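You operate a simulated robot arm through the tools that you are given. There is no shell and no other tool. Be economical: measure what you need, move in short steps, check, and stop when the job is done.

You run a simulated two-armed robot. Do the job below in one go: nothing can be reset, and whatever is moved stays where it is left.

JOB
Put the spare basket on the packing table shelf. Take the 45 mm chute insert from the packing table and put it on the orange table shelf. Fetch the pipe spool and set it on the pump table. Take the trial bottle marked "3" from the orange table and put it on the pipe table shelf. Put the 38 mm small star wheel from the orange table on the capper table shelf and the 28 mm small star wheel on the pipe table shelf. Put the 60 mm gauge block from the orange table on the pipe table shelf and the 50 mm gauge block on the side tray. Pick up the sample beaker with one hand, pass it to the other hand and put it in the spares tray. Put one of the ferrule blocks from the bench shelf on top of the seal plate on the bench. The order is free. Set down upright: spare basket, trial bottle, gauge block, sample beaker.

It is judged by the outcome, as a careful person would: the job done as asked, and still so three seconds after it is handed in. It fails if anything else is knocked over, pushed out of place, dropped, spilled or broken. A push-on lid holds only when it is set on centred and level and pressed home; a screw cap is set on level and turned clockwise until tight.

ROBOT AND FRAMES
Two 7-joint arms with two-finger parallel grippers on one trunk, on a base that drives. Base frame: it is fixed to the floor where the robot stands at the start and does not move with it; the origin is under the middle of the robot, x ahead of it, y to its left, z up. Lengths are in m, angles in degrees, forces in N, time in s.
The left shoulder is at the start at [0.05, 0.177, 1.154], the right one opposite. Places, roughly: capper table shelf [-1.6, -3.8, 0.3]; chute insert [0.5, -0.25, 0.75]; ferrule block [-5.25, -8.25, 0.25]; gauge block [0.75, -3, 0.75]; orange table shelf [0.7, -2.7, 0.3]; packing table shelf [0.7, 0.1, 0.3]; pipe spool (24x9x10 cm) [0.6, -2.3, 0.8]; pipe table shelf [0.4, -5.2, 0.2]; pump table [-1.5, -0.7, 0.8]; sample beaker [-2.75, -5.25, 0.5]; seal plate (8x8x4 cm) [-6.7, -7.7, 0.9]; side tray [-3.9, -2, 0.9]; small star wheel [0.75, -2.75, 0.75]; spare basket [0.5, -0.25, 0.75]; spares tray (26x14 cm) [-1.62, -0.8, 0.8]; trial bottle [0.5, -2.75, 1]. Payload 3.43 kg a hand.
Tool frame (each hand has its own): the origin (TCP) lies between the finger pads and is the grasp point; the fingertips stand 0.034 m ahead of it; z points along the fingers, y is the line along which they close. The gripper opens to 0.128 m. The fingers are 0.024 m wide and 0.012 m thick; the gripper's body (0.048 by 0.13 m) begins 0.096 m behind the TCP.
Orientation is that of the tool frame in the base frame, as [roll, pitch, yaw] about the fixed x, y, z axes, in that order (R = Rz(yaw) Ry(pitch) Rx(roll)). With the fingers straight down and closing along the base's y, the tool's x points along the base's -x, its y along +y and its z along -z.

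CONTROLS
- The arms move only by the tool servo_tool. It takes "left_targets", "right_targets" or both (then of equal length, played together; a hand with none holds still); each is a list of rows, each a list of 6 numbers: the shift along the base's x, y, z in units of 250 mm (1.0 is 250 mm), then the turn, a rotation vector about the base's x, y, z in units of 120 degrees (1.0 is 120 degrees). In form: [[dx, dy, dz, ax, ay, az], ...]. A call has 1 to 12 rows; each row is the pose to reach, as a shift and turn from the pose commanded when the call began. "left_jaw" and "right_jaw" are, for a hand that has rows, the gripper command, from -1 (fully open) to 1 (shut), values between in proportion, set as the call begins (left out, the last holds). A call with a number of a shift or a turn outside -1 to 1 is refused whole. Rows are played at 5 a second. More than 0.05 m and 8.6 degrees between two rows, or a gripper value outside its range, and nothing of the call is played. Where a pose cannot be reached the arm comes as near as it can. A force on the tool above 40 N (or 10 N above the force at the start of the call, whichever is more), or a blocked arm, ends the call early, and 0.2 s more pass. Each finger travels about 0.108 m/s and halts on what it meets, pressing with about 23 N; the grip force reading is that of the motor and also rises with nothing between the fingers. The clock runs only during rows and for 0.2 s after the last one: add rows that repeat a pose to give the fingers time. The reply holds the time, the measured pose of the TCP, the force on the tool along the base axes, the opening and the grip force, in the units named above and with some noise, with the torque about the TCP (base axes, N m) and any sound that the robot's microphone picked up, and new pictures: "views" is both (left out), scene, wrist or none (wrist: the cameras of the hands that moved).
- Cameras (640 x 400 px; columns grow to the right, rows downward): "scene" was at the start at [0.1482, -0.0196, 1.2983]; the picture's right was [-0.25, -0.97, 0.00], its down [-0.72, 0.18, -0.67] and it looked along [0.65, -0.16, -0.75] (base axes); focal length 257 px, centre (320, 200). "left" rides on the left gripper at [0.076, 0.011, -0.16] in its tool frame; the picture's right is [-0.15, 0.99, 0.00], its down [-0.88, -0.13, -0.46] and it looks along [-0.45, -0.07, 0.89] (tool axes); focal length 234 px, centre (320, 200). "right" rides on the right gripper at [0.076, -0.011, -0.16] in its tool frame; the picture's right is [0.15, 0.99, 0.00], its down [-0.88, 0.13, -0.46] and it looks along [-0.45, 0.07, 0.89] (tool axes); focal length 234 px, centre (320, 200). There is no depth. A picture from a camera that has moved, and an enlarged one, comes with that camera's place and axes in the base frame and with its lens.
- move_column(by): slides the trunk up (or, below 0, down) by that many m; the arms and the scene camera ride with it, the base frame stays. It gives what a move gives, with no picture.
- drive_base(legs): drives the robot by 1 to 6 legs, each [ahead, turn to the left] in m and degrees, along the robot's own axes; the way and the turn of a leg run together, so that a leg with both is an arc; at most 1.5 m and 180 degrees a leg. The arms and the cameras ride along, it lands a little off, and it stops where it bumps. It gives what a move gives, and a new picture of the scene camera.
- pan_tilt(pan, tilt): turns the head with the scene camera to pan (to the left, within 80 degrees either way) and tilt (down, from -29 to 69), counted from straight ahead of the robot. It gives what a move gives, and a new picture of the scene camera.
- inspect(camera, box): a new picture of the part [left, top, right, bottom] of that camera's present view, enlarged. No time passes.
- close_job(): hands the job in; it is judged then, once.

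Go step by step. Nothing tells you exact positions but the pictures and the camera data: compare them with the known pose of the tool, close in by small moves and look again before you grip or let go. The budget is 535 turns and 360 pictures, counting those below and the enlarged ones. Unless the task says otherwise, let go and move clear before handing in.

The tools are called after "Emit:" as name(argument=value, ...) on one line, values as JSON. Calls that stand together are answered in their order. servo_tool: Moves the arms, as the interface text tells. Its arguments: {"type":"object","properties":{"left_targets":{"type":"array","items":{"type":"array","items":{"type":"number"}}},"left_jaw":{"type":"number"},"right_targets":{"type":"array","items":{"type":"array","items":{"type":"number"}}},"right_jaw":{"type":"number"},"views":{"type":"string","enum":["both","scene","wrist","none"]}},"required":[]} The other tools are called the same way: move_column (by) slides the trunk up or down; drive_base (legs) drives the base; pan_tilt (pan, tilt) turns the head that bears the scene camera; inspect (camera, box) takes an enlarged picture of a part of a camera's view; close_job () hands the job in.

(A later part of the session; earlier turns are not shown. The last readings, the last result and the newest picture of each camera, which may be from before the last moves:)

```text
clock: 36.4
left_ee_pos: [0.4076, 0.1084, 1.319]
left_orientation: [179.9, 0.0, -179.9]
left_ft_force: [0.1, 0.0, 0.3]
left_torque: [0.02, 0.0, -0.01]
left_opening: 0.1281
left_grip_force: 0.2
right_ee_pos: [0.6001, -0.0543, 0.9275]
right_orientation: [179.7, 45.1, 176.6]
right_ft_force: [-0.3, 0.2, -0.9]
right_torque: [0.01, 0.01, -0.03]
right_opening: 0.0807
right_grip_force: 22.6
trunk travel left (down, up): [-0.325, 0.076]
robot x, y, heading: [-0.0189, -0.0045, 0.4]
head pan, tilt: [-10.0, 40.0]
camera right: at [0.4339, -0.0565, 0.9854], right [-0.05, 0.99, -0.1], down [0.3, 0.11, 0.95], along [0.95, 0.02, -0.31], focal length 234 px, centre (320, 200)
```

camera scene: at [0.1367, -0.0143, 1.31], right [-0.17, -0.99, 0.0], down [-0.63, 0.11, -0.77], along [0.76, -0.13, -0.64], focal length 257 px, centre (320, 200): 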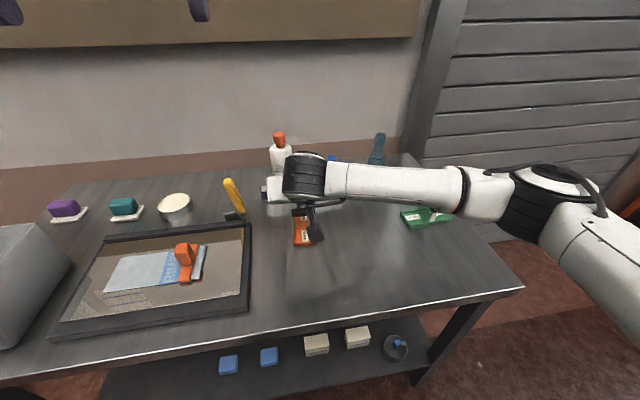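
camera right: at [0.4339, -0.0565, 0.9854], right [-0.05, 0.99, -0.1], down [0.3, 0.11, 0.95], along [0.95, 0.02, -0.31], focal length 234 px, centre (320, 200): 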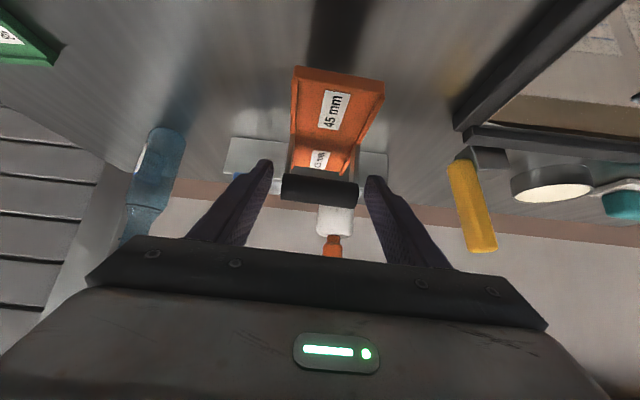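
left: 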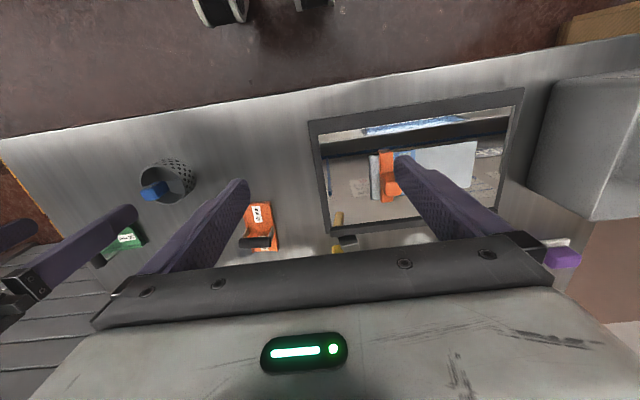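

The insert is held firmly. I bring it in, back away from the table and look toward the right.

Emit:
servo_tool(right_targets=[[-0.1, 0, 0.06, 0, 0, 0], [-0.25, -0.08, 0.12, 0, 0, 0], [-0.4, -0.2, 0.18, 0, 0, 0], [-0.5, -0.3, 0.2, 0, 0, 0]], views="none")

Emit:
drive_base(legs=[[-0.5, 0]])

Emit:
pan_tilt(pan=-80, tilt=25)

```text
refused: row 3 steps farther than a row can; nothing moved
```

```text
clock: 39.4
left_ee_pos: [-0.0909, 0.1099, 1.3178]
left_orientation: [180.0, 0.1, -178.9]
left_ft_force: [0.6, 0.0, 0.2]
left_torque: [0.01, -0.02, -0.01]
left_opening: 0.1283
left_grip_force: 0.1
right_ee_pos: [0.1028, -0.0497, 0.9266]
right_orientation: [179.7, 45.1, 177.6]
right_ft_force: [-0.6, -0.5, -2.3]
right_torque: [-0.01, 0.02, -0.01]
right_opening: 0.081
right_grip_force: 22.6
trunk travel left (down, up): [-0.325, 0.076]
robot x, y, heading: [-0.5186, -0.0023, 1.0]
head pan, tilt: [-10.0, 40.0]
camera scene: at [-0.3613, -0.017, 1.31], right [-0.16, -0.99, 0.0], down [-0.63, 0.1, -0.77], along [0.76, -0.12, -0.64], focal length 257 px, centre (320, 200)
```

scene: 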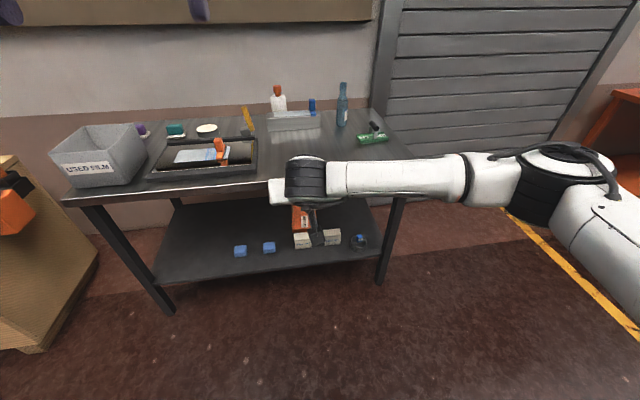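

```text
clock: 40.8
left_ee_pos: [-0.0913, 0.1097, 1.3177]
left_orientation: [-180.0, 0.0, -178.9]
left_ft_force: [-0.3, -0.9, 0.2]
left_torque: [0.01, 0.0, -0.01]
left_opening: 0.128
left_grip_force: 0.0
right_ee_pos: [0.1018, -0.0502, 0.9264]
right_orientation: [179.8, 45.2, 177.6]
right_ft_force: [-0.9, 0.4, -2.0]
right_torque: [0.0, 0.03, 0.01]
right_opening: 0.081
right_grip_force: 22.8
trunk travel left (down, up): [-0.325, 0.076]
robot x, y, heading: [-0.5157, -0.0018, 0.9]
head pan, tilt: [-80.0, 25.0]
camera scene: at [-0.4271, -0.0942, 1.3332], right [-0.98, -0.19, 0.0], down [-0.08, 0.41, -0.91], along [0.17, -0.89, -0.42], focal length 257 px, centre (320, 200)
```

scene: 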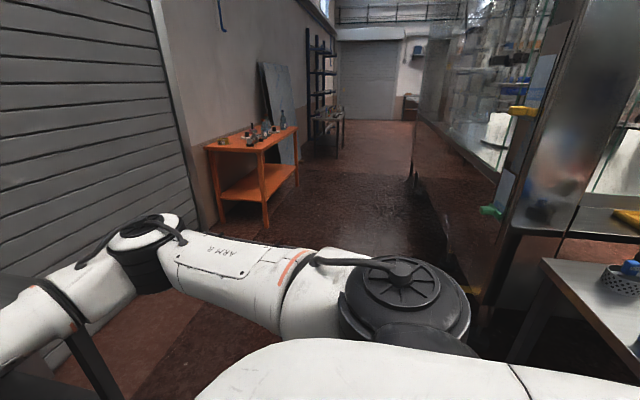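

The orange table front edge is at about x 0.48, y -2.15 to -3.35; a machine stands on the right of the aisle. I tuck the hand in and drive diagonally toward mid-aisle.

Emit:
servo_tool(right_targets=[[-0.12, -0.06, 0.06, 0, 0, 0], [-0.25, -0.13, 0.12, 0, 0, 0], [-0.38, -0.2, 0.18, 0, 0, 0], [-0.5, -0.28, 0.2, 0, 0, 0]], views="none")

Emit:
drive_base(legs=[[0, -60], [0.6, 0], [0, -30]])

Emit:
pan_tilt(pan=0, tilt=25)

```text
clock: 41.8
left_ee_pos: [-0.0917, 0.1103, 1.3183]
left_orientation: [-180.0, 0.1, -178.9]
left_ft_force: [-0.7, -0.6, -1.2]
left_torque: [-0.01, 0.02, 0.03]
left_opening: 0.1278
left_grip_force: 0.0
right_ee_pos: [-0.0241, -0.1203, 0.9774]
right_orientation: [179.7, 45.1, 177.6]
right_ft_force: [-0.4, -0.6, -2.0]
right_torque: [0.01, 0.04, -0.01]
right_opening: 0.0809
right_grip_force: 22.8
trunk travel left (down, up): [-0.325, 0.076]
robot x, y, heading: [-0.5161, -0.0086, 1.0]
head pan, tilt: [-80.0, 25.0]
```

```text
clock: 49.2
left_ee_pos: [-0.0729, -0.932, 1.319]
left_orientation: [-180.0, 0.1, 92.1]
left_ft_force: [0.0, 0.0, -0.1]
left_torque: [0.02, -0.02, -0.02]
left_opening: 0.128
left_grip_force: 0.1
right_ee_pos: [-0.302, -1.0044, 0.9768]
right_orientation: [179.7, 45.1, 88.5]
right_ft_force: [-0.2, -0.1, -2.2]
right_torque: [-0.04, -0.02, 0.0]
right_opening: 0.081
right_grip_force: 23.3
trunk travel left (down, up): [-0.325, 0.076]
robot x, y, heading: [-0.1946, -0.5053, -87.7]
head pan, tilt: [-80.0, 25.0]
camera scene: at [-0.2805, -0.5971, 1.3332], right [-0.21, 0.98, 0.0], down [0.41, 0.09, -0.91], along [-0.89, -0.19, -0.42], focal length 257 px, centre (320, 200)
```

scene: 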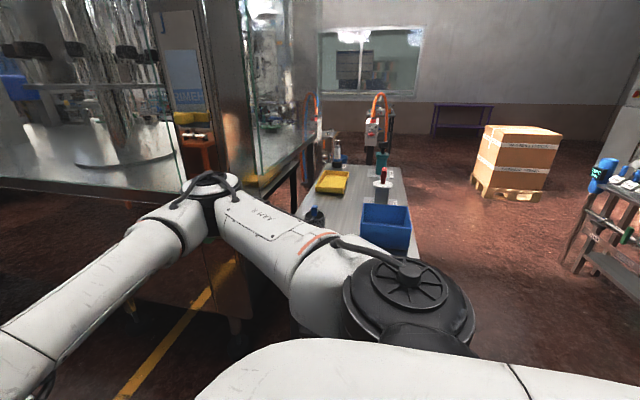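

```text
clock: 50.8
left_ee_pos: [-0.0725, -0.9311, 1.3191]
left_orientation: [180.0, 0.1, 92.0]
left_ft_force: [0.5, 0.3, 0.2]
left_torque: [-0.01, 0.02, 0.0]
left_opening: 0.1281
left_grip_force: 0.2
right_ee_pos: [-0.301, -1.0049, 0.9774]
right_orientation: [179.7, 45.1, 88.7]
right_ft_force: [0.2, -0.4, -2.3]
right_torque: [0.05, -0.02, -0.05]
right_opening: 0.0807
right_grip_force: 22.9
trunk travel left (down, up): [-0.325, 0.076]
robot x, y, heading: [-0.1936, -0.51, -87.8]
head pan, tilt: [0.0, 25.0]
camera scene: at [-0.1867, -0.6698, 1.3332], right [-1.0, -0.04, 0.0], down [-0.02, 0.42, -0.91], along [0.03, -0.91, -0.42], focal length 257 px, centre (320, 200)
```

scene: 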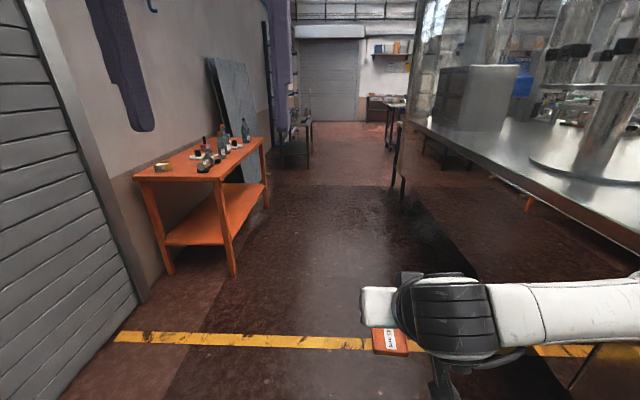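

The aisle is clear. I drive along to the orange table and turn to face it.

Emit:
drive_base(legs=[[1.5, 0], [0.65, 0], [0, 88]])

Emit:
pan_tilt(pan=0, tilt=42)

```text
clock: 65.3
left_ee_pos: [0.2683, -2.5661, 1.3182]
left_orientation: [-179.9, 0.1, -179.3]
left_ft_force: [-1.3, 0.3, -0.3]
left_torque: [0.03, 0.01, 0.02]
left_opening: 0.128
left_grip_force: 0.0
right_ee_pos: [0.3364, -2.7963, 0.9771]
right_orientation: [179.8, 45.0, 177.2]
right_ft_force: [-0.5, 0.2, -1.4]
right_torque: [-0.02, 0.06, 0.01]
right_opening: 0.0811
right_grip_force: 22.9
trunk travel left (down, up): [-0.325, 0.076]
robot x, y, heading: [-0.1578, -2.6767, 0.7]
head pan, tilt: [0.0, 25.0]
camera scene: at [0.0071, -2.6763, 1.3332], right [0.01, -1.0, 0.0], down [-0.42, -0.01, -0.91], along [0.91, 0.01, -0.42], focal length 257 px, centre (320, 200)
```

scene: 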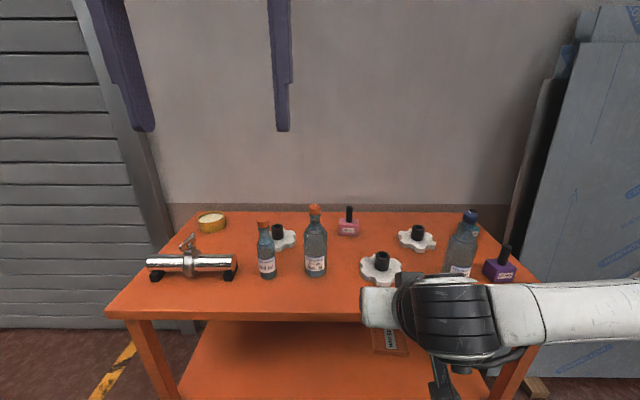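

```text
clock: 66.1
left_ee_pos: [0.2689, -2.5663, 1.3185]
left_orientation: [180.0, 0.1, -179.3]
left_ft_force: [0.1, 0.6, 0.4]
left_torque: [-0.02, 0.01, -0.02]
left_opening: 0.1282
left_grip_force: 0.1
right_ee_pos: [0.3362, -2.7983, 0.9772]
right_orientation: [179.8, 45.2, 177.2]
right_ft_force: [0.3, 0.1, -1.9]
right_torque: [0.01, 0.01, -0.02]
right_opening: 0.0806
right_grip_force: 22.6
trunk travel left (down, up): [-0.325, 0.076]
robot x, y, heading: [-0.1588, -2.6784, 0.7]
head pan, tilt: [0.0, 42.0]
camera scene: at [-0.0014, -2.6766, 1.307], right [0.01, -1.0, 0.0], down [-0.67, -0.01, -0.74], along [0.74, 0.01, -0.67], focal length 257 px, centre (320, 200)
```

scene: 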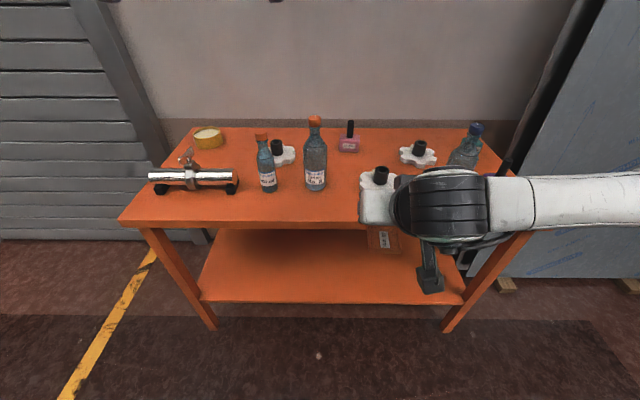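

The shelf under the orange table is empty. I lower the trunk and the insert in front of it, and keep the left hand high over the bottles.

Emit:
move_column(by=-0.325)

Emit:
servo_tool(right_targets=[[0, 0, -0.19, 0, 0, 0], [0, 0, -0.38, 0, 0, 0], [0, 0, -0.57, 0, 0, 0], [0, 0, -0.76, 0, 0, 0], [0, 0, -0.92, 0, 0, 0], [0, 0, -0.92, 0, 0, 0]], left_targets=[[0, 0, 0.19, 0, 0, 0], [0, 0, 0.38, 0, 0, 0], [0, 0, 0.55, 0, 0, 0], [0, 0, 0.55, 0, 0, 0], [0, 0, 0.55, 0, 0, 0], [0, 0, 0.55, 0, 0, 0]], views="scene")

```text
clock: 69.3
left_ee_pos: [0.2694, -2.5655, 0.9932]
left_orientation: [-179.9, 0.1, -179.4]
left_ft_force: [-0.4, 0.9, -0.5]
left_torque: [0.02, -0.01, 0.02]
left_opening: 0.128
left_grip_force: 0.0
right_ee_pos: [0.3372, -2.7977, 0.6527]
right_orientation: [179.7, 45.1, 177.3]
right_ft_force: [-0.3, 0.6, -0.8]
right_torque: [0.02, 0.02, 0.02]
right_opening: 0.0811
right_grip_force: 23.0
trunk travel left (down, up): [0.0, 0.401]
robot x, y, heading: [-0.1595, -2.6795, 0.5]
head pan, tilt: [0.0, 42.0]
```

```text
clock: 70.8
left_ee_pos: [0.2468, -2.5604, 1.0258]
left_orientation: [-179.9, 0.1, -179.3]
left_ft_force: [-0.2, 0.3, 0.1]
left_torque: [0.0, 0.0, 0.01]
left_opening: 0.128
left_grip_force: 0.0
left hand out of reach, approached as far as the arm can: row 1, 2, 3, 4, 5, 6
right_ee_pos: [0.3372, -2.7976, 0.4244]
right_orientation: [179.7, 45.1, 177.2]
right_ft_force: [0.3, -0.3, -1.6]
right_torque: [0.02, 0.02, 0.03]
right_opening: 0.0811
right_grip_force: 22.6
trunk travel left (down, up): [0.0, 0.401]
robot x, y, heading: [-0.1559, -2.6796, 0.8]
head pan, tilt: [0.0, 42.0]
camera scene: at [-0.0014, -2.6766, 0.982], right [0.01, -1.0, 0.0], down [-0.67, -0.01, -0.74], along [0.74, 0.01, -0.67], focal length 257 px, centre (320, 200)
```

scene: 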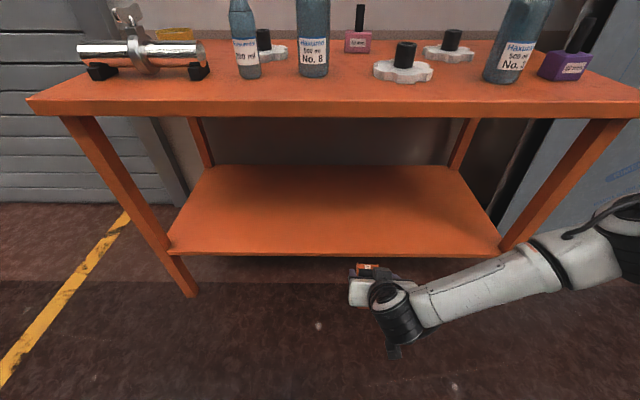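

The bent elbow would meet the right table leg, so I shift the base about 0.25 m to the left first, clear of the table.

Emit:
drive_base(legs=[[-0.45, 0], [0, 40], [0.38, 0], [0, -40.5]])

```text
clock: 79.2
left_ee_pos: [0.0937, -2.334, 1.0257]
left_orientation: [-179.9, 0.2, 179.2]
left_ft_force: [1.0, 0.7, 0.3]
left_torque: [0.0, -0.02, 0.02]
left_opening: 0.1279
left_grip_force: 0.1
right_ee_pos: [0.1776, -2.574, 0.4235]
right_orientation: [179.7, 45.0, 175.8]
right_ft_force: [-0.5, -0.4, -1.0]
right_torque: [0.0, 0.01, -0.02]
right_opening: 0.081
right_grip_force: 22.2
trunk travel left (down, up): [0.0, 0.401]
robot x, y, heading: [-0.3117, -2.4417, -0.7]
head pan, tilt: [0.0, 42.0]
camera scene: at [-0.157, -2.4435, 0.982], right [-0.01, -1.0, 0.0], down [-0.67, 0.01, -0.74], along [0.74, -0.01, -0.67], focal length 257 px, centre (320, 200)
```

scene: 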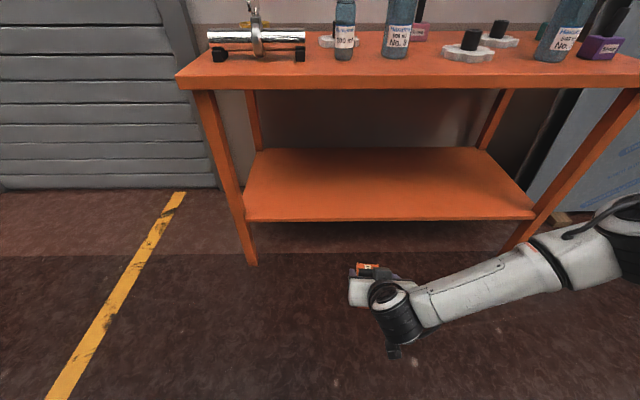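

Emit:
drive_base(legs=[[0.39, 0]])

Emit:
servo_tool(right_targets=[[0.04, 0, -0.06, 0, 0, 0], [0.08, 0, -0.14, 0, 0, 0], [0.08, 0, -0.2, 0, 0, 0], [0.08, 0, -0.2, 0, 0, 0]], views="wrist")

```text
clock: 81.6
left_ee_pos: [0.4845, -2.3389, 1.0266]
left_orientation: [-179.9, 0.3, 179.1]
left_ft_force: [-1.6, -0.1, 0.0]
left_torque: [0.02, -0.02, 0.01]
left_opening: 0.1282
left_grip_force: 0.1
right_ee_pos: [0.5686, -2.5786, 0.4228]
right_orientation: [179.7, 45.1, 175.8]
right_ft_force: [-0.6, -0.2, -2.1]
right_torque: [-0.01, 0.03, 0.0]
right_opening: 0.0813
right_grip_force: 22.8
trunk travel left (down, up): [0.0, 0.401]
robot x, y, heading: [0.0754, -2.4465, -0.6]
head pan, tilt: [0.0, 42.0]
camera scene: at [0.233, -2.4486, 0.982], right [-0.01, -1.0, 0.0], down [-0.67, 0.01, -0.74], along [0.74, -0.01, -0.67], focal length 257 px, centre (320, 200)
```

scene: 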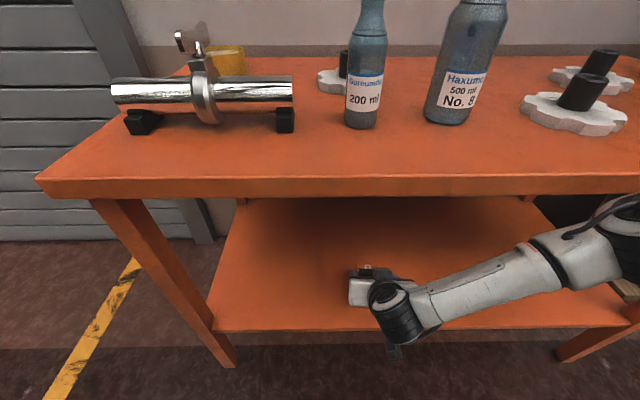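

```text
clock: 82.6
left_ee_pos: [0.4848, -2.3386, 1.0257]
left_orientation: [-179.9, 0.2, 179.2]
left_ft_force: [0.1, 0.8, -0.2]
left_torque: [-0.01, 0.0, 0.0]
left_opening: 0.1278
left_grip_force: 0.1
right_ee_pos: [0.588, -2.5787, 0.374]
right_orientation: [179.6, 45.1, 175.8]
right_ft_force: [-0.4, -0.1, -1.2]
right_torque: [0.01, 0.01, 0.0]
right_opening: 0.081
right_grip_force: 23.3
trunk travel left (down, up): [0.0, 0.401]
robot x, y, heading: [0.0774, -2.4444, -1.2]
head pan, tilt: [0.0, 42.0]
camera right: at [0.4224, -2.5775, 0.4314], right [-0.03, 0.99, -0.1], down [0.31, 0.11, 0.95], along [0.95, 0.0, -0.31], focal length 234 px, centre (320, 200)
```

right: 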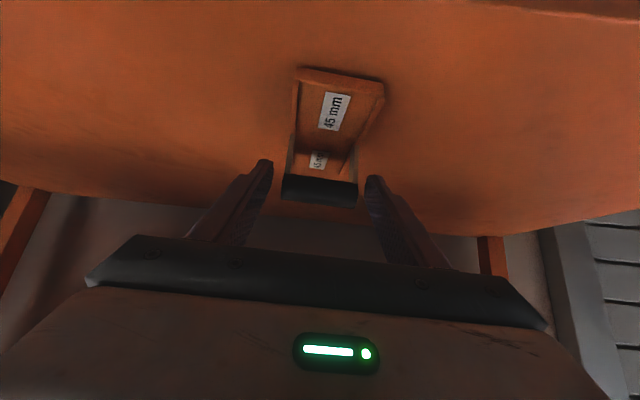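

The insert is fully over the shelf. I lower it in fine steps.

Emit:
servo_tool(right_targets=[[0, 0, -0.03, 0, 0, 0], [0, 0, -0.06, 0, 0, 0], [0, 0, -0.08, 0, 0, 0], [0, 0, -0.09, 0, 0, 0], [0, 0, -0.1, 0, 0, 0], [0, 0, -0.11, 0, 0, 0], [0, 0, -0.12, 0, 0, 0]], views="wrist")

```text
clock: 84.2
left_ee_pos: [0.4799, -2.3386, 1.0276]
left_orientation: [180.0, 0.6, 179.1]
left_ft_force: [-0.8, 0.2, -0.6]
left_torque: [-0.01, -0.02, 0.04]
left_opening: 0.1279
left_grip_force: 0.1
right_ee_pos: [0.5868, -2.5812, 0.3447]
right_orientation: [179.8, 45.2, 175.7]
right_ft_force: [-5.7, 1.7, 14.3]
right_torque: [-0.1, -0.07, -0.11]
right_opening: 0.0598
right_grip_force: 23.3
trunk travel left (down, up): [0.0, 0.401]
robot x, y, heading: [0.0753, -2.4494, -0.8]
head pan, tilt: [0.0, 42.0]
camera right: at [0.4206, -2.5792, 0.403], right [-0.03, 0.99, -0.1], down [0.31, 0.11, 0.95], along [0.95, 0.0, -0.31], focal length 234 px, centre (320, 200)
```

right: 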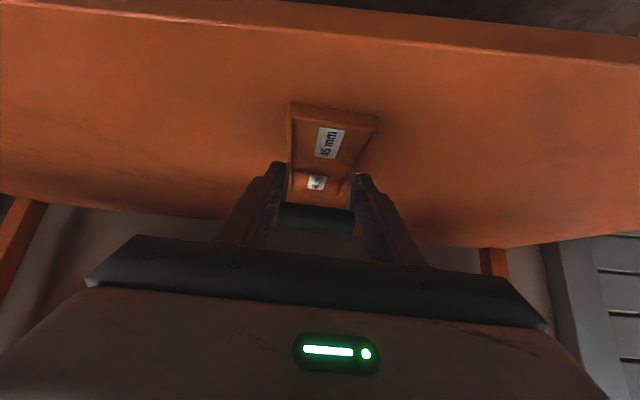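

The insert rests on the shelf (the grip slid down onto the narrower posts). I open and withdraw.

Emit:
servo_tool(right_targets=[[0, 0, 0.01, 0, 0, 0], [0, 0, 0.01, 0, 0, 0], [0, 0, 0.01, 0, 0, 0], [0, 0, 0.01, 0, 0, 0]], right_jaw=-0.8, views="none")

Emit:
servo_tool(right_targets=[[-0.08, 0, 0.1, 0, 0, 0], [-0.2, 0, 0.2, 0, 0, 0], [-0.35, 0, 0.26, 0, 0, 0], [-0.5, 0, 0.28, 0, 0, 0]], views="wrist")

```text
clock: 85.2
left_ee_pos: [0.4812, -2.3382, 1.0262]
left_orientation: [-179.9, 0.5, 179.2]
left_ft_force: [0.6, 0.0, -0.7]
left_torque: [-0.01, -0.01, -0.03]
left_opening: 0.1281
left_grip_force: 0.0
right_ee_pos: [0.5861, -2.5763, 0.3463]
right_orientation: [179.8, 45.1, 175.9]
right_ft_force: [0.6, 0.4, -0.8]
right_torque: [-0.02, -0.05, -0.01]
right_opening: 0.1152
right_grip_force: 0.0
trunk travel left (down, up): [0.0, 0.401]
robot x, y, heading: [0.0745, -2.4468, -0.9]
head pan, tilt: [0.0, 42.0]
```

```text
clock: 86.2
left_ee_pos: [0.4805, -2.3405, 1.0297]
left_orientation: [-179.9, 0.5, 179.2]
left_ft_force: [-0.3, -0.1, 0.4]
left_torque: [0.01, -0.01, 0.01]
left_opening: 0.1277
left_grip_force: 0.1
right_ee_pos: [0.4664, -2.5794, 0.4216]
right_orientation: [179.5, 45.9, 175.3]
right_ft_force: [0.7, 0.1, -0.2]
right_torque: [0.01, 0.01, 0.01]
right_opening: 0.1153
right_grip_force: 0.1
trunk travel left (down, up): [0.0, 0.401]
robot x, y, heading: [0.0794, -2.4453, -0.9]
head pan, tilt: [0.0, 42.0]
camera right: at [0.2995, -2.5781, 0.478], right [-0.03, 0.99, -0.1], down [0.29, 0.1, 0.95], along [0.96, 0.0, -0.3], focal length 234 px, centre (320, 200)
```

right: 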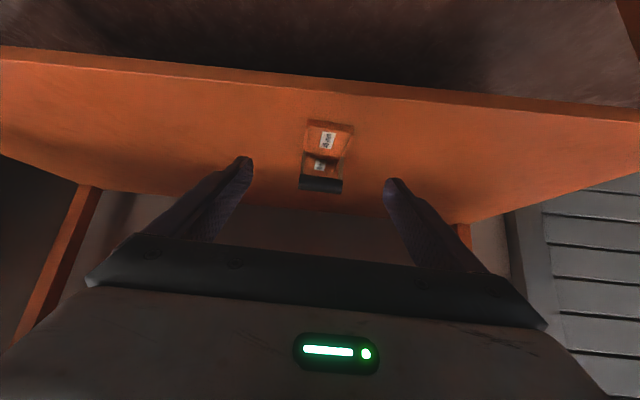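

The insert stands on the orange table shelf. I back off, raise the trunk and read the labels on the table.

Emit:
drive_base(legs=[[-0.35, 0]])

Emit:
move_column(by=0.325)

Emit:
pan_tilt(pan=-25, tilt=30)

Emit:
inspect(camera="scene", box=[200, 120, 440, 270])

```text
clock: 88.5
left_ee_pos: [0.1353, -2.3325, 1.0253]
left_orientation: [-179.8, 0.2, 179.5]
left_ft_force: [-0.4, -0.6, -0.2]
left_torque: [-0.03, 0.0, 0.01]
left_opening: 0.1281
left_grip_force: 0.1
right_ee_pos: [0.1167, -2.5732, 0.4163]
right_orientation: [179.7, 45.1, 176.2]
right_ft_force: [0.1, -0.3, 0.8]
right_torque: [-0.01, 0.01, -0.02]
right_opening: 0.1155
right_grip_force: 0.1
trunk travel left (down, up): [0.0, 0.401]
robot x, y, heading: [-0.2723, -2.4439, -0.5]
head pan, tilt: [0.0, 42.0]
camera scene: at [-0.1158, -2.4441, 0.982], right [-0.01, -1.0, 0.0], down [-0.67, 0.0, -0.74], along [0.74, 0.0, -0.67], focal length 257 px, centre (320, 200)
```

scene: 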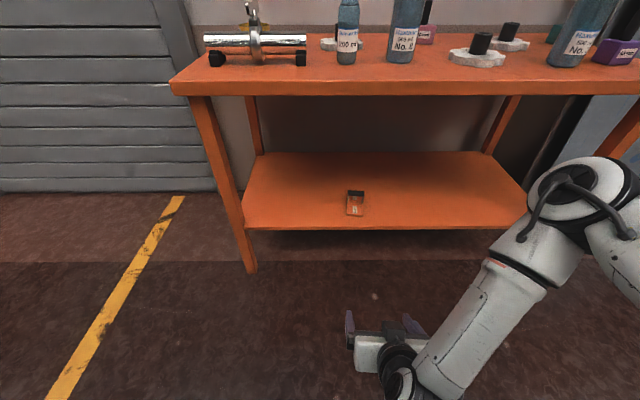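

```text
clock: 91.7
left_ee_pos: [0.1343, -2.333, 1.3507]
left_orientation: [-180.0, 0.2, 179.6]
left_ft_force: [1.0, -0.5, -0.3]
left_torque: [0.02, 0.02, 0.01]
left_opening: 0.128
left_grip_force: 0.1
right_ee_pos: [0.1162, -2.5726, 0.741]
right_orientation: [179.7, 45.1, 176.2]
right_ft_force: [0.3, -0.2, -0.4]
right_torque: [-0.04, 0.04, 0.02]
right_opening: 0.1156
right_grip_force: 0.2
trunk travel left (down, up): [-0.325, 0.076]
robot x, y, heading: [-0.2732, -2.446, -0.1]
head pan, tilt: [0.0, 42.0]
```

```text
clock: 92.6
left_ee_pos: [0.1339, -2.3332, 1.3518]
left_orientation: [-179.9, 0.2, 179.6]
left_ft_force: [0.2, 0.0, 0.0]
left_torque: [-0.02, -0.02, -0.01]
left_opening: 0.1282
left_grip_force: 0.1
right_ee_pos: [0.1159, -2.572, 0.7408]
right_orientation: [179.7, 45.0, 176.1]
right_ft_force: [-0.7, -1.1, 0.1]
right_torque: [0.0, 0.01, 0.02]
right_opening: 0.1153
right_grip_force: 0.1
trunk travel left (down, up): [-0.325, 0.076]
robot x, y, heading: [-0.272, -2.4439, -0.4]
head pan, tilt: [-25.0, 30.0]
camera scene: at [-0.1177, -2.4823, 1.3253], right [-0.43, -0.9, 0.0], down [-0.45, 0.21, -0.87], along [0.78, -0.37, -0.5], focal length 257 px, centre (320, 200)
```

scene: 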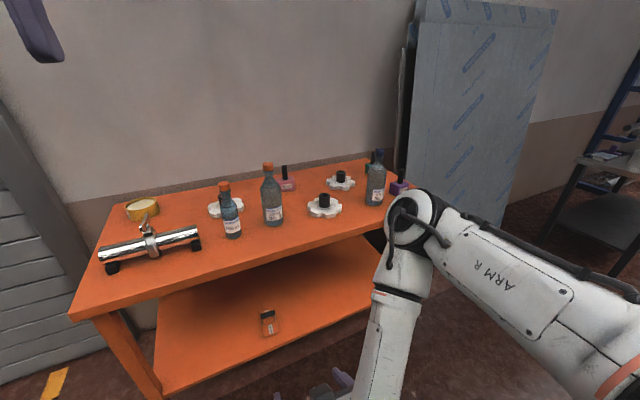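

```text
2.67 times, centred on (320, 195) of scene
camera zoom: at [-0.1177, -2.4823, 1.3253], right [-0.43, -0.9, 0.0], down [-0.45, 0.21, -0.87], along [0.78, -0.37, -0.5], focal length 685 px, centre (320, 213)
```

zoom: 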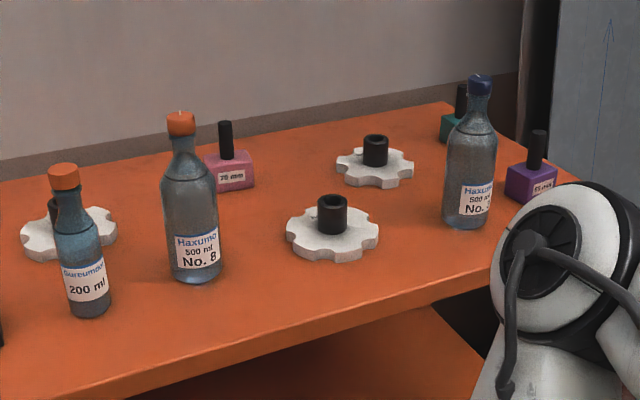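

Bottle "No. 3" is the right-hand one; pink gauge block is 75 mm, so 60 and 50 are the teal and purple ones. I raise the right arm and shift the base to the right for a better look.

Emit:
servo_tool(right_targets=[[0.14, 0, 0.12, 0, 0, 0], [0.28, 0, 0.24, 0, 0, 0], [0.4, 0, 0.38, 0, 0, 0], [0.4, 0, 0.56, 0, 0, 0], [0.4, 0, 0.74, 0, 0, 0], [0.4, 0, 0.92, 0, 0, 0]], views="none")

Emit:
drive_base(legs=[[0, -90], [0.4, 0], [0, 90.5]])

Emit:
pan_tilt(pan=0, tilt=35)

```text
clock: 94.0
left_ee_pos: [0.1344, -2.3332, 1.3511]
left_orientation: [-180.0, 0.3, 179.6]
left_ft_force: [-0.6, 0.1, -1.1]
left_torque: [0.02, -0.06, 0.0]
left_opening: 0.128
left_grip_force: 0.0
right_ee_pos: [0.2141, -2.5726, 0.9702]
right_orientation: [179.8, 45.0, 176.4]
right_ft_force: [-0.6, 0.5, -0.8]
right_torque: [-0.02, 0.0, 0.01]
right_opening: 0.115
right_grip_force: 0.1
trunk travel left (down, up): [-0.325, 0.076]
robot x, y, heading: [-0.2726, -2.4439, -0.4]
head pan, tilt: [-25.0, 30.0]
```

```text
clock: 104.1
left_ee_pos: [0.1339, -2.7312, 1.3509]
left_orientation: [-179.9, 0.3, 179.7]
left_ft_force: [-0.5, -0.4, 0.7]
left_torque: [0.0, -0.01, 0.01]
left_opening: 0.128
left_grip_force: 0.1
right_ee_pos: [0.215, -2.971, 0.9714]
right_orientation: [179.8, 45.2, 176.3]
right_ft_force: [0.3, 0.0, 0.4]
right_torque: [0.02, 0.0, 0.0]
right_opening: 0.1153
right_grip_force: 0.2
trunk travel left (down, up): [-0.325, 0.076]
robot x, y, heading: [-0.2716, -2.8445, -0.3]
head pan, tilt: [-25.0, 30.0]
camera scene: at [-0.1176, -2.8822, 1.3253], right [-0.43, -0.91, 0.0], down [-0.45, 0.21, -0.87], along [0.78, -0.37, -0.5], focal length 257 px, centre (320, 200)
```

scene: 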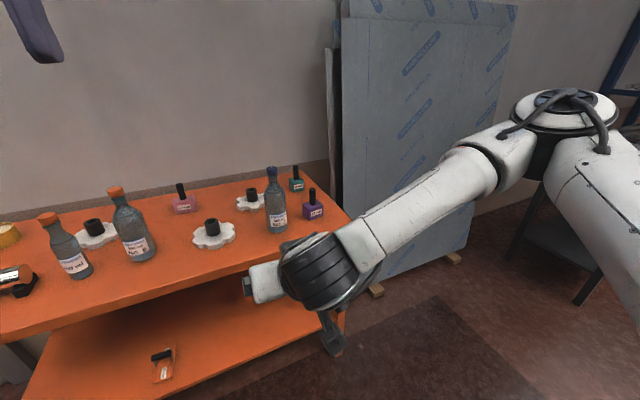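

```text
clock: 105.0
left_ee_pos: [0.1333, -2.7313, 1.3504]
left_orientation: [-179.9, 0.2, 179.8]
left_ft_force: [-0.5, 0.3, -0.4]
left_torque: [0.01, -0.02, -0.02]
left_opening: 0.1279
left_grip_force: 0.0
right_ee_pos: [0.2152, -2.971, 0.9702]
right_orientation: [179.7, 45.1, 176.5]
right_ft_force: [-0.8, -0.5, 0.4]
right_torque: [-0.04, 0.01, 0.02]
right_opening: 0.1155
right_grip_force: 0.2
trunk travel left (down, up): [-0.325, 0.076]
robot x, y, heading: [-0.2721, -2.8426, 0.0]
head pan, tilt: [0.0, 35.0]
camera scene: at [-0.1114, -2.8442, 1.3175], right [0.0, -1.0, 0.0], down [-0.57, 0.0, -0.82], along [0.82, 0.0, -0.57], focal length 257 px, centre (320, 200)
```

scene: 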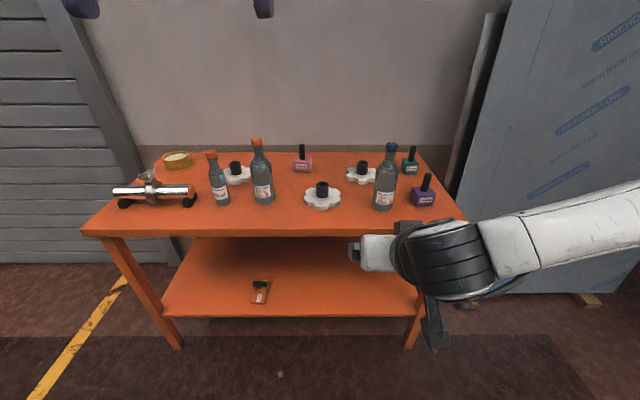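

Emit:
inspect(camera="scene", box=[280, 130, 450, 230])

Emit:
inspect(camera="scene", box=[100, 130, 290, 230])

```text
3.76 times, centred on (365, 180) of scene
camera zoom: at [-0.1114, -2.8442, 1.3175], right [0.0, -1.0, 0.0], down [-0.57, 0.0, -0.82], along [0.82, 0.0, -0.57], focal length 967 px, centre (151, 275)
```

zoom: 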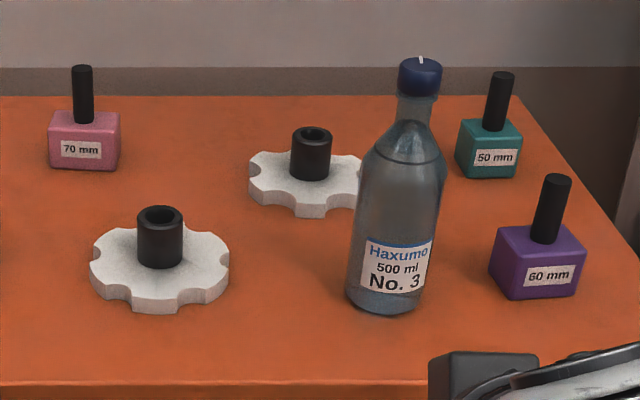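

```text
3.37 times, centred on (195, 180) of scene
camera zoom: at [-0.1114, -2.8442, 1.3175], right [0.0, -1.0, 0.0], down [-0.57, 0.0, -0.82], along [0.82, 0.0, -0.57], focal length 866 px, centre (741, 267)
```

zoom: 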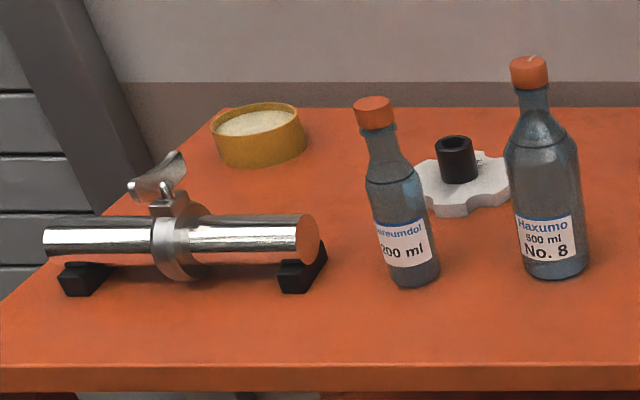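

Purple is 60 mm, teal 50 mm; bottle No. 3 is near (0.63, -3.06), the 60 block near (0.64, -3.21). I move the right hand outward and drive up so the right hand comes over the purple block.

Emit:
servo_tool(right_targets=[[0, -0.18, 0.06, 0, 0, 0.01], [0, -0.36, 0.12, 0, 0, 0.02], [0, -0.5, 0.16, 0, 0, 0.03]], right_jaw=-1, views="none")

Emit:
drive_base(legs=[[0, -90], [0.14, 0], [0, 90], [0.3, 0]])

Emit:
servo_tool(right_targets=[[0, 0, 0, 0, 0, 0]], views="wrist")

```text
clock: 105.8
left_ee_pos: [0.1336, -2.733, 1.3507]
left_orientation: [-179.8, 0.3, 179.7]
left_ft_force: [-0.7, -0.2, 0.5]
left_torque: [0.03, -0.03, 0.01]
left_opening: 0.1281
left_grip_force: 0.1
right_ee_pos: [0.2149, -3.0964, 1.0105]
right_orientation: [179.6, 45.1, -180.0]
right_ft_force: [-1.2, -0.1, 0.2]
right_torque: [0.0, -0.02, 0.01]
right_opening: 0.128
right_grip_force: 0.1
trunk travel left (down, up): [-0.325, 0.076]
robot x, y, heading: [-0.2699, -2.8449, 0.0]
head pan, tilt: [0.0, 35.0]
```

```text
clock: 116.4
left_ee_pos: [0.4277, -2.8853, 1.351]
left_orientation: [-179.9, 0.2, 178.9]
left_ft_force: [1.2, 0.5, 0.0]
left_torque: [-0.01, -0.02, 0.05]
left_opening: 0.1282
left_grip_force: 0.0
right_ee_pos: [0.5035, -3.251, 1.0099]
right_orientation: [179.7, 45.2, 179.0]
right_ft_force: [0.6, -0.6, 0.6]
right_torque: [0.02, -0.01, -0.02]
right_opening: 0.1281
right_grip_force: 0.0
trunk travel left (down, up): [-0.325, 0.076]
robot x, y, heading: [0.0187, -2.9901, -1.2]
head pan, tilt: [0.0, 35.0]
camera scene: at [0.1803, -2.9937, 1.3174], right [-0.02, -1.0, 0.0], down [-0.57, 0.01, -0.82], along [0.82, -0.02, -0.57], focal length 257 px, centre (320, 200)
```

scene: 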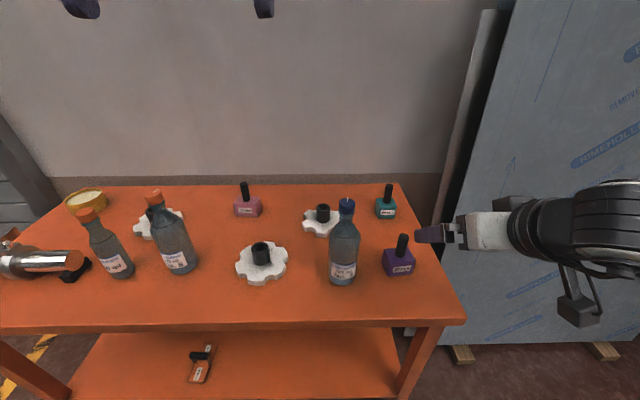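

```text
clock: 116.8
left_ee_pos: [0.4273, -2.8853, 1.3518]
left_orientation: [-179.8, 0.4, 178.8]
left_ft_force: [0.5, -0.2, -0.2]
left_torque: [0.03, 0.01, 0.02]
left_opening: 0.128
left_grip_force: 0.1
right_ee_pos: [0.5022, -3.2511, 1.0107]
right_orientation: [179.7, 45.1, 179.0]
right_ft_force: [1.0, -0.2, 0.0]
right_torque: [-0.01, -0.02, 0.05]
right_opening: 0.1278
right_grip_force: 0.0
trunk travel left (down, up): [-0.325, 0.076]
robot x, y, heading: [0.0208, -2.9925, -1.3]
head pan, tilt: [0.0, 35.0]
camera right: at [0.3365, -3.259, 1.0685], right [-0.09, 0.99, -0.1], down [0.3, 0.12, 0.95], along [0.95, 0.05, -0.31], focal length 234 px, centre (320, 200)
```

right: 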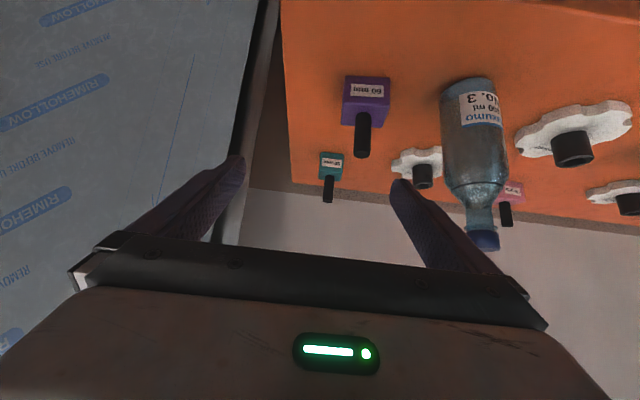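

The 60 block's peg is at about (0.606, -3.197), z 0.853–0.91. I narrow the opening a little (bottle close by) and bring the fingers around the peg.

Emit:
servo_tool(right_targets=[[0.09, 0.07, -0.06, 0, 0, 0], [0.18, 0.14, -0.12, 0, 0, 0], [0.27, 0.216, -0.19, 0, 0, 0], [0.27, 0.216, -0.19, 0, 0, 0]], right_jaw=-0.4, views="wrist")

```text
clock: 117.8
left_ee_pos: [0.4279, -2.8846, 1.3507]
left_orientation: [-180.0, 0.3, 178.8]
left_ft_force: [-0.1, 0.8, 0.5]
left_torque: [0.01, 0.0, -0.01]
left_opening: 0.128
left_grip_force: 0.0
right_ee_pos: [0.5715, -3.1976, 0.9633]
right_orientation: [179.7, 45.1, 179.0]
right_ft_force: [0.6, -1.1, 0.6]
right_torque: [0.02, -0.01, 0.0]
right_opening: 0.0897
right_grip_force: 0.1
trunk travel left (down, up): [-0.325, 0.076]
robot x, y, heading: [0.0186, -2.9915, -1.1]
head pan, tilt: [0.0, 35.0]
camera right: at [0.4055, -3.2051, 1.0216], right [-0.09, 0.99, -0.1], down [0.3, 0.12, 0.95], along [0.95, 0.05, -0.31], focal length 234 px, centre (320, 200)
```

right: 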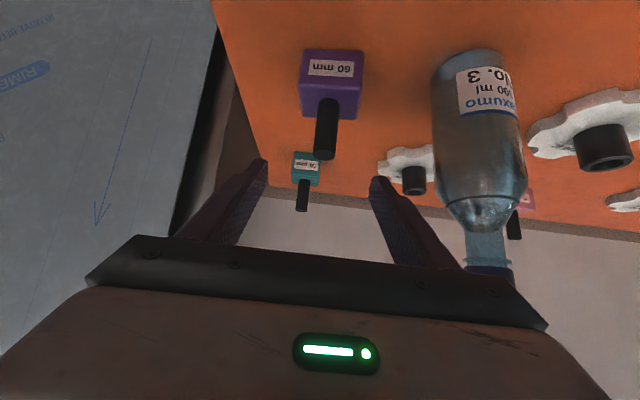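

Emit:
servo_tool(right_targets=[[0.04, 0.004, -0.1, 0, 0, 0], [0.08, 0.004, -0.19, 0, 0, 0], [0.11, 0.004, -0.28, 0, 0, 0], [0.11, 0.004, -0.28, 0, 0, 0]], views="wrist")

```text
clock: 118.8
left_ee_pos: [0.4272, -2.8856, 1.3512]
left_orientation: [-180.0, 0.4, 178.9]
left_ft_force: [0.9, 0.3, 0.0]
left_torque: [-0.04, 0.02, -0.02]
left_opening: 0.1276
left_grip_force: 0.0
right_ee_pos: [0.5982, -3.196, 0.8928]
right_orientation: [179.6, 45.1, 179.0]
right_ft_force: [0.0, -0.1, -0.1]
right_torque: [0.02, -0.03, 0.0]
right_opening: 0.0896
right_grip_force: 0.1
trunk travel left (down, up): [-0.325, 0.076]
robot x, y, heading: [0.0192, -2.9887, -1.1]
head pan, tilt: [0.0, 35.0]
camera right: at [0.432, -3.2041, 0.9505], right [-0.09, 0.99, -0.1], down [0.3, 0.12, 0.95], along [0.95, 0.05, -0.31], focal length 234 px, centre (320, 200)
```

right: 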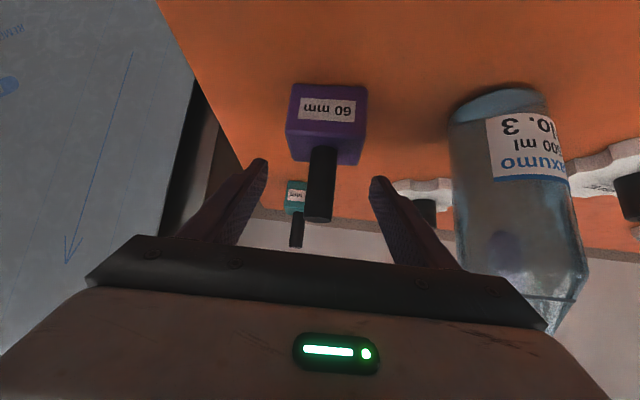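

Emit:
servo_tool(right_targets=[[0, 0, 0, 0, 0, 0], [0, 0, 0, 0, 0, 0], [0, 0, 0, 0, 0, 0], [0, 0, 0, 0, 0, 0]], right_jaw=1, views="none")

Emit:
servo_tool(right_targets=[[0, 0, 0.1, 0, 0, 0], [0, 0, 0.25, 0, 0, 0], [0, 0, 0.4, 0, 0, 0], [-0.08, -0.12, 0.5, 0, 0, 0], [-0.16, -0.28, 0.54, 0, 0, 0]], views="both")

```text
clock: 119.8
left_ee_pos: [0.4268, -2.8855, 1.3504]
left_orientation: [-180.0, 0.2, 179.0]
left_ft_force: [0.4, -0.1, -0.1]
left_torque: [0.0, -0.02, -0.01]
left_opening: 0.1278
left_grip_force: 0.0
right_ee_pos: [0.597, -3.1964, 0.8921]
right_orientation: [179.7, 45.1, 179.0]
right_ft_force: [-0.5, 0.5, -1.6]
right_torque: [-0.01, 0.02, 0.01]
right_opening: 0.0264
right_grip_force: 22.5
trunk travel left (down, up): [-0.325, 0.076]
robot x, y, heading: [0.0192, -2.9918, -1.1]
head pan, tilt: [0.0, 35.0]
```

```text
clock: 121.0
left_ee_pos: [0.427, -2.8872, 1.3519]
left_orientation: [-179.8, 0.4, 178.9]
left_ft_force: [-0.2, -0.2, 0.9]
left_torque: [0.01, -0.02, 0.0]
left_opening: 0.1283
left_grip_force: 0.1
right_ee_pos: [0.5582, -3.2669, 1.0284]
right_orientation: [179.8, 45.0, 179.0]
right_ft_force: [0.0, -0.4, -2.3]
right_torque: [-0.01, 0.01, 0.02]
right_opening: 0.0262
right_grip_force: 23.1
trunk travel left (down, up): [-0.325, 0.076]
robot x, y, heading: [0.0218, -2.989, -1.0]
head pan, tilt: [0.0, 35.0]
camera scene: at [0.1793, -2.9943, 1.3176], right [-0.02, -1.0, 0.0], down [-0.57, 0.01, -0.82], along [0.82, -0.02, -0.57], focal length 257 px, centre (320, 200)
camera right: at [0.3914, -3.2755, 1.0865], right [-0.09, 0.99, -0.1], down [0.3, 0.12, 0.95], along [0.95, 0.05, -0.31], focal length 234 px, centre (320, 200)
```

scene: 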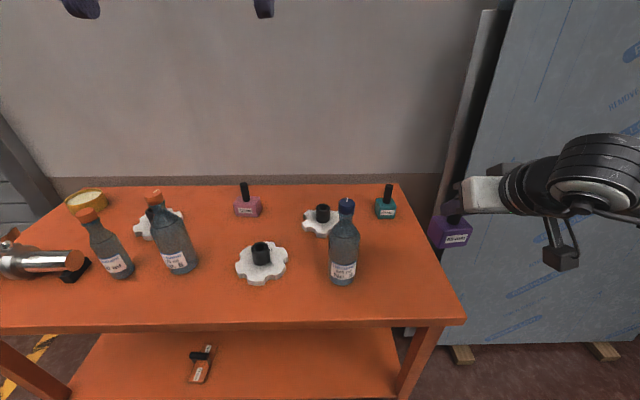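
right: 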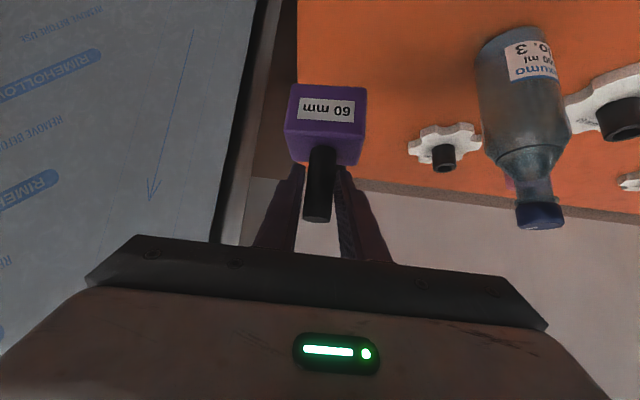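

The 60 block is held in the right hand. Now I tilt the left hand and bring it in front of bottle No. 3.

Emit:
servo_tool(left_targets=[[0.02, -0.04, -0.13, 0, -0.0625, 0], [0.04, -0.08, -0.26, 0, -0.125, 0], [0.06, -0.12, -0.39, 0, -0.1875, 0], [0.09, -0.16, -0.52, 0, -0.25, 0], [0.11, -0.2, -0.66, 0, -0.3125, 0], [0.13, -0.256, -0.8, 0, -0.375, 0], [0.13, -0.256, -0.8, 0, -0.375, 0]], left_jaw=-1, views="both")

```text
clock: 122.6
left_ee_pos: [0.4584, -2.9498, 1.1518]
left_orientation: [179.2, 45.2, 178.4]
left_ft_force: [0.2, -1.0, 1.0]
left_torque: [-0.03, 0.01, 0.0]
left_opening: 0.1279
left_grip_force: 0.0
right_ee_pos: [0.5583, -3.2666, 1.0274]
right_orientation: [179.7, 45.2, 179.0]
right_ft_force: [0.5, -0.2, -2.1]
right_torque: [-0.01, 0.0, 0.0]
right_opening: 0.0265
right_grip_force: 23.0
trunk travel left (down, up): [-0.325, 0.076]
robot x, y, heading: [0.0198, -2.9922, -1.2]
head pan, tilt: [0.0, 35.0]
camera scene: at [0.1797, -2.9935, 1.3175], right [-0.02, -1.0, 0.0], down [-0.57, 0.01, -0.82], along [0.82, -0.02, -0.57], focal length 257 px, centre (320, 200)
camera left: at [0.2917, -2.9361, 1.2098], right [0.12, 0.99, 0.12], down [0.29, -0.15, 0.94], along [0.95, -0.08, -0.31], focal length 234 px, centre (320, 200)
```

scene: 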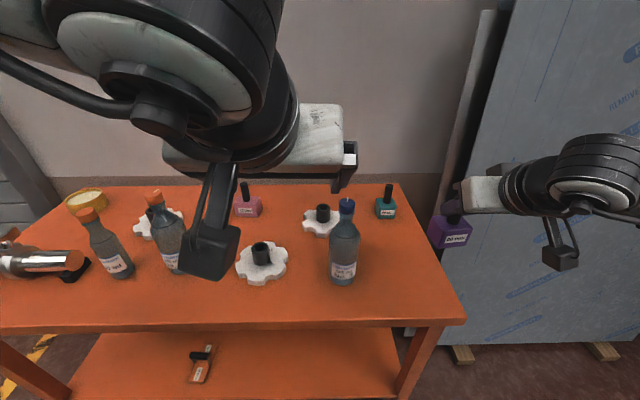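
left: 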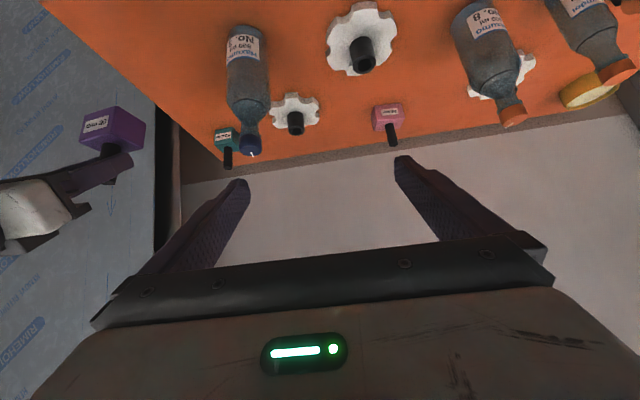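

Emit:
servo_tool(left_targets=[[0.012, -0.11, -0.15, 0, 0, 0], [0.025, -0.22, -0.3, 0, 0, 0], [0.04, -0.33, -0.45, 0, 0, 0], [0.05, -0.43, -0.6, 0, 0, 0], [0.08, -0.43, -0.74, 0, 0, 0], [0.12, -0.43, -0.88, 0, 0, 0], [0.16, -0.43, -1.0, 0, 0, 0], [0.16, -0.43, -1.0, 0, 0, 0]], views="both")

```text
clock: 124.4
left_ee_pos: [0.5014, -3.056, 0.9016]
left_orientation: [178.9, 45.2, 178.4]
left_ft_force: [0.0, -0.4, 0.8]
left_torque: [0.0, 0.02, 0.02]
left_opening: 0.1278
left_grip_force: 0.0
right_ee_pos: [0.5579, -3.2671, 1.0291]
right_orientation: [179.7, 45.0, 179.0]
right_ft_force: [-0.3, -0.1, -1.8]
right_torque: [0.01, 0.06, 0.01]
right_opening: 0.0264
right_grip_force: 23.0
trunk travel left (down, up): [-0.325, 0.076]
robot x, y, heading: [0.0205, -2.9895, -1.3]
head pan, tilt: [0.0, 35.0]
camera scene: at [0.1798, -2.9937, 1.3175], right [-0.02, -1.0, 0.0], down [-0.57, 0.01, -0.82], along [0.82, -0.02, -0.57], focal length 257 px, centre (320, 200)
camera left: at [0.3344, -3.0431, 0.9603], right [0.12, 0.99, 0.12], down [0.29, -0.15, 0.94], along [0.95, -0.08, -0.31], focal length 234 px, centre (320, 200)
```

scene: 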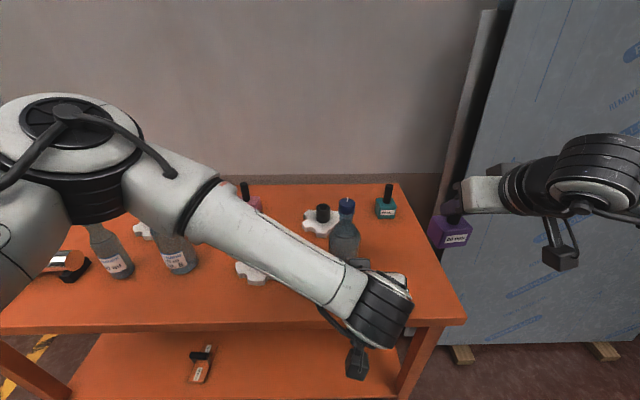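
left: 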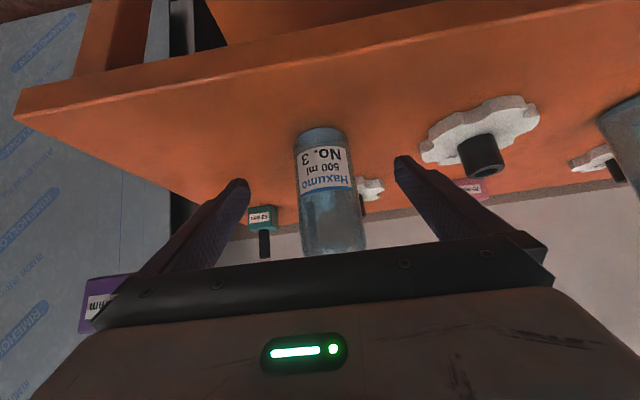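

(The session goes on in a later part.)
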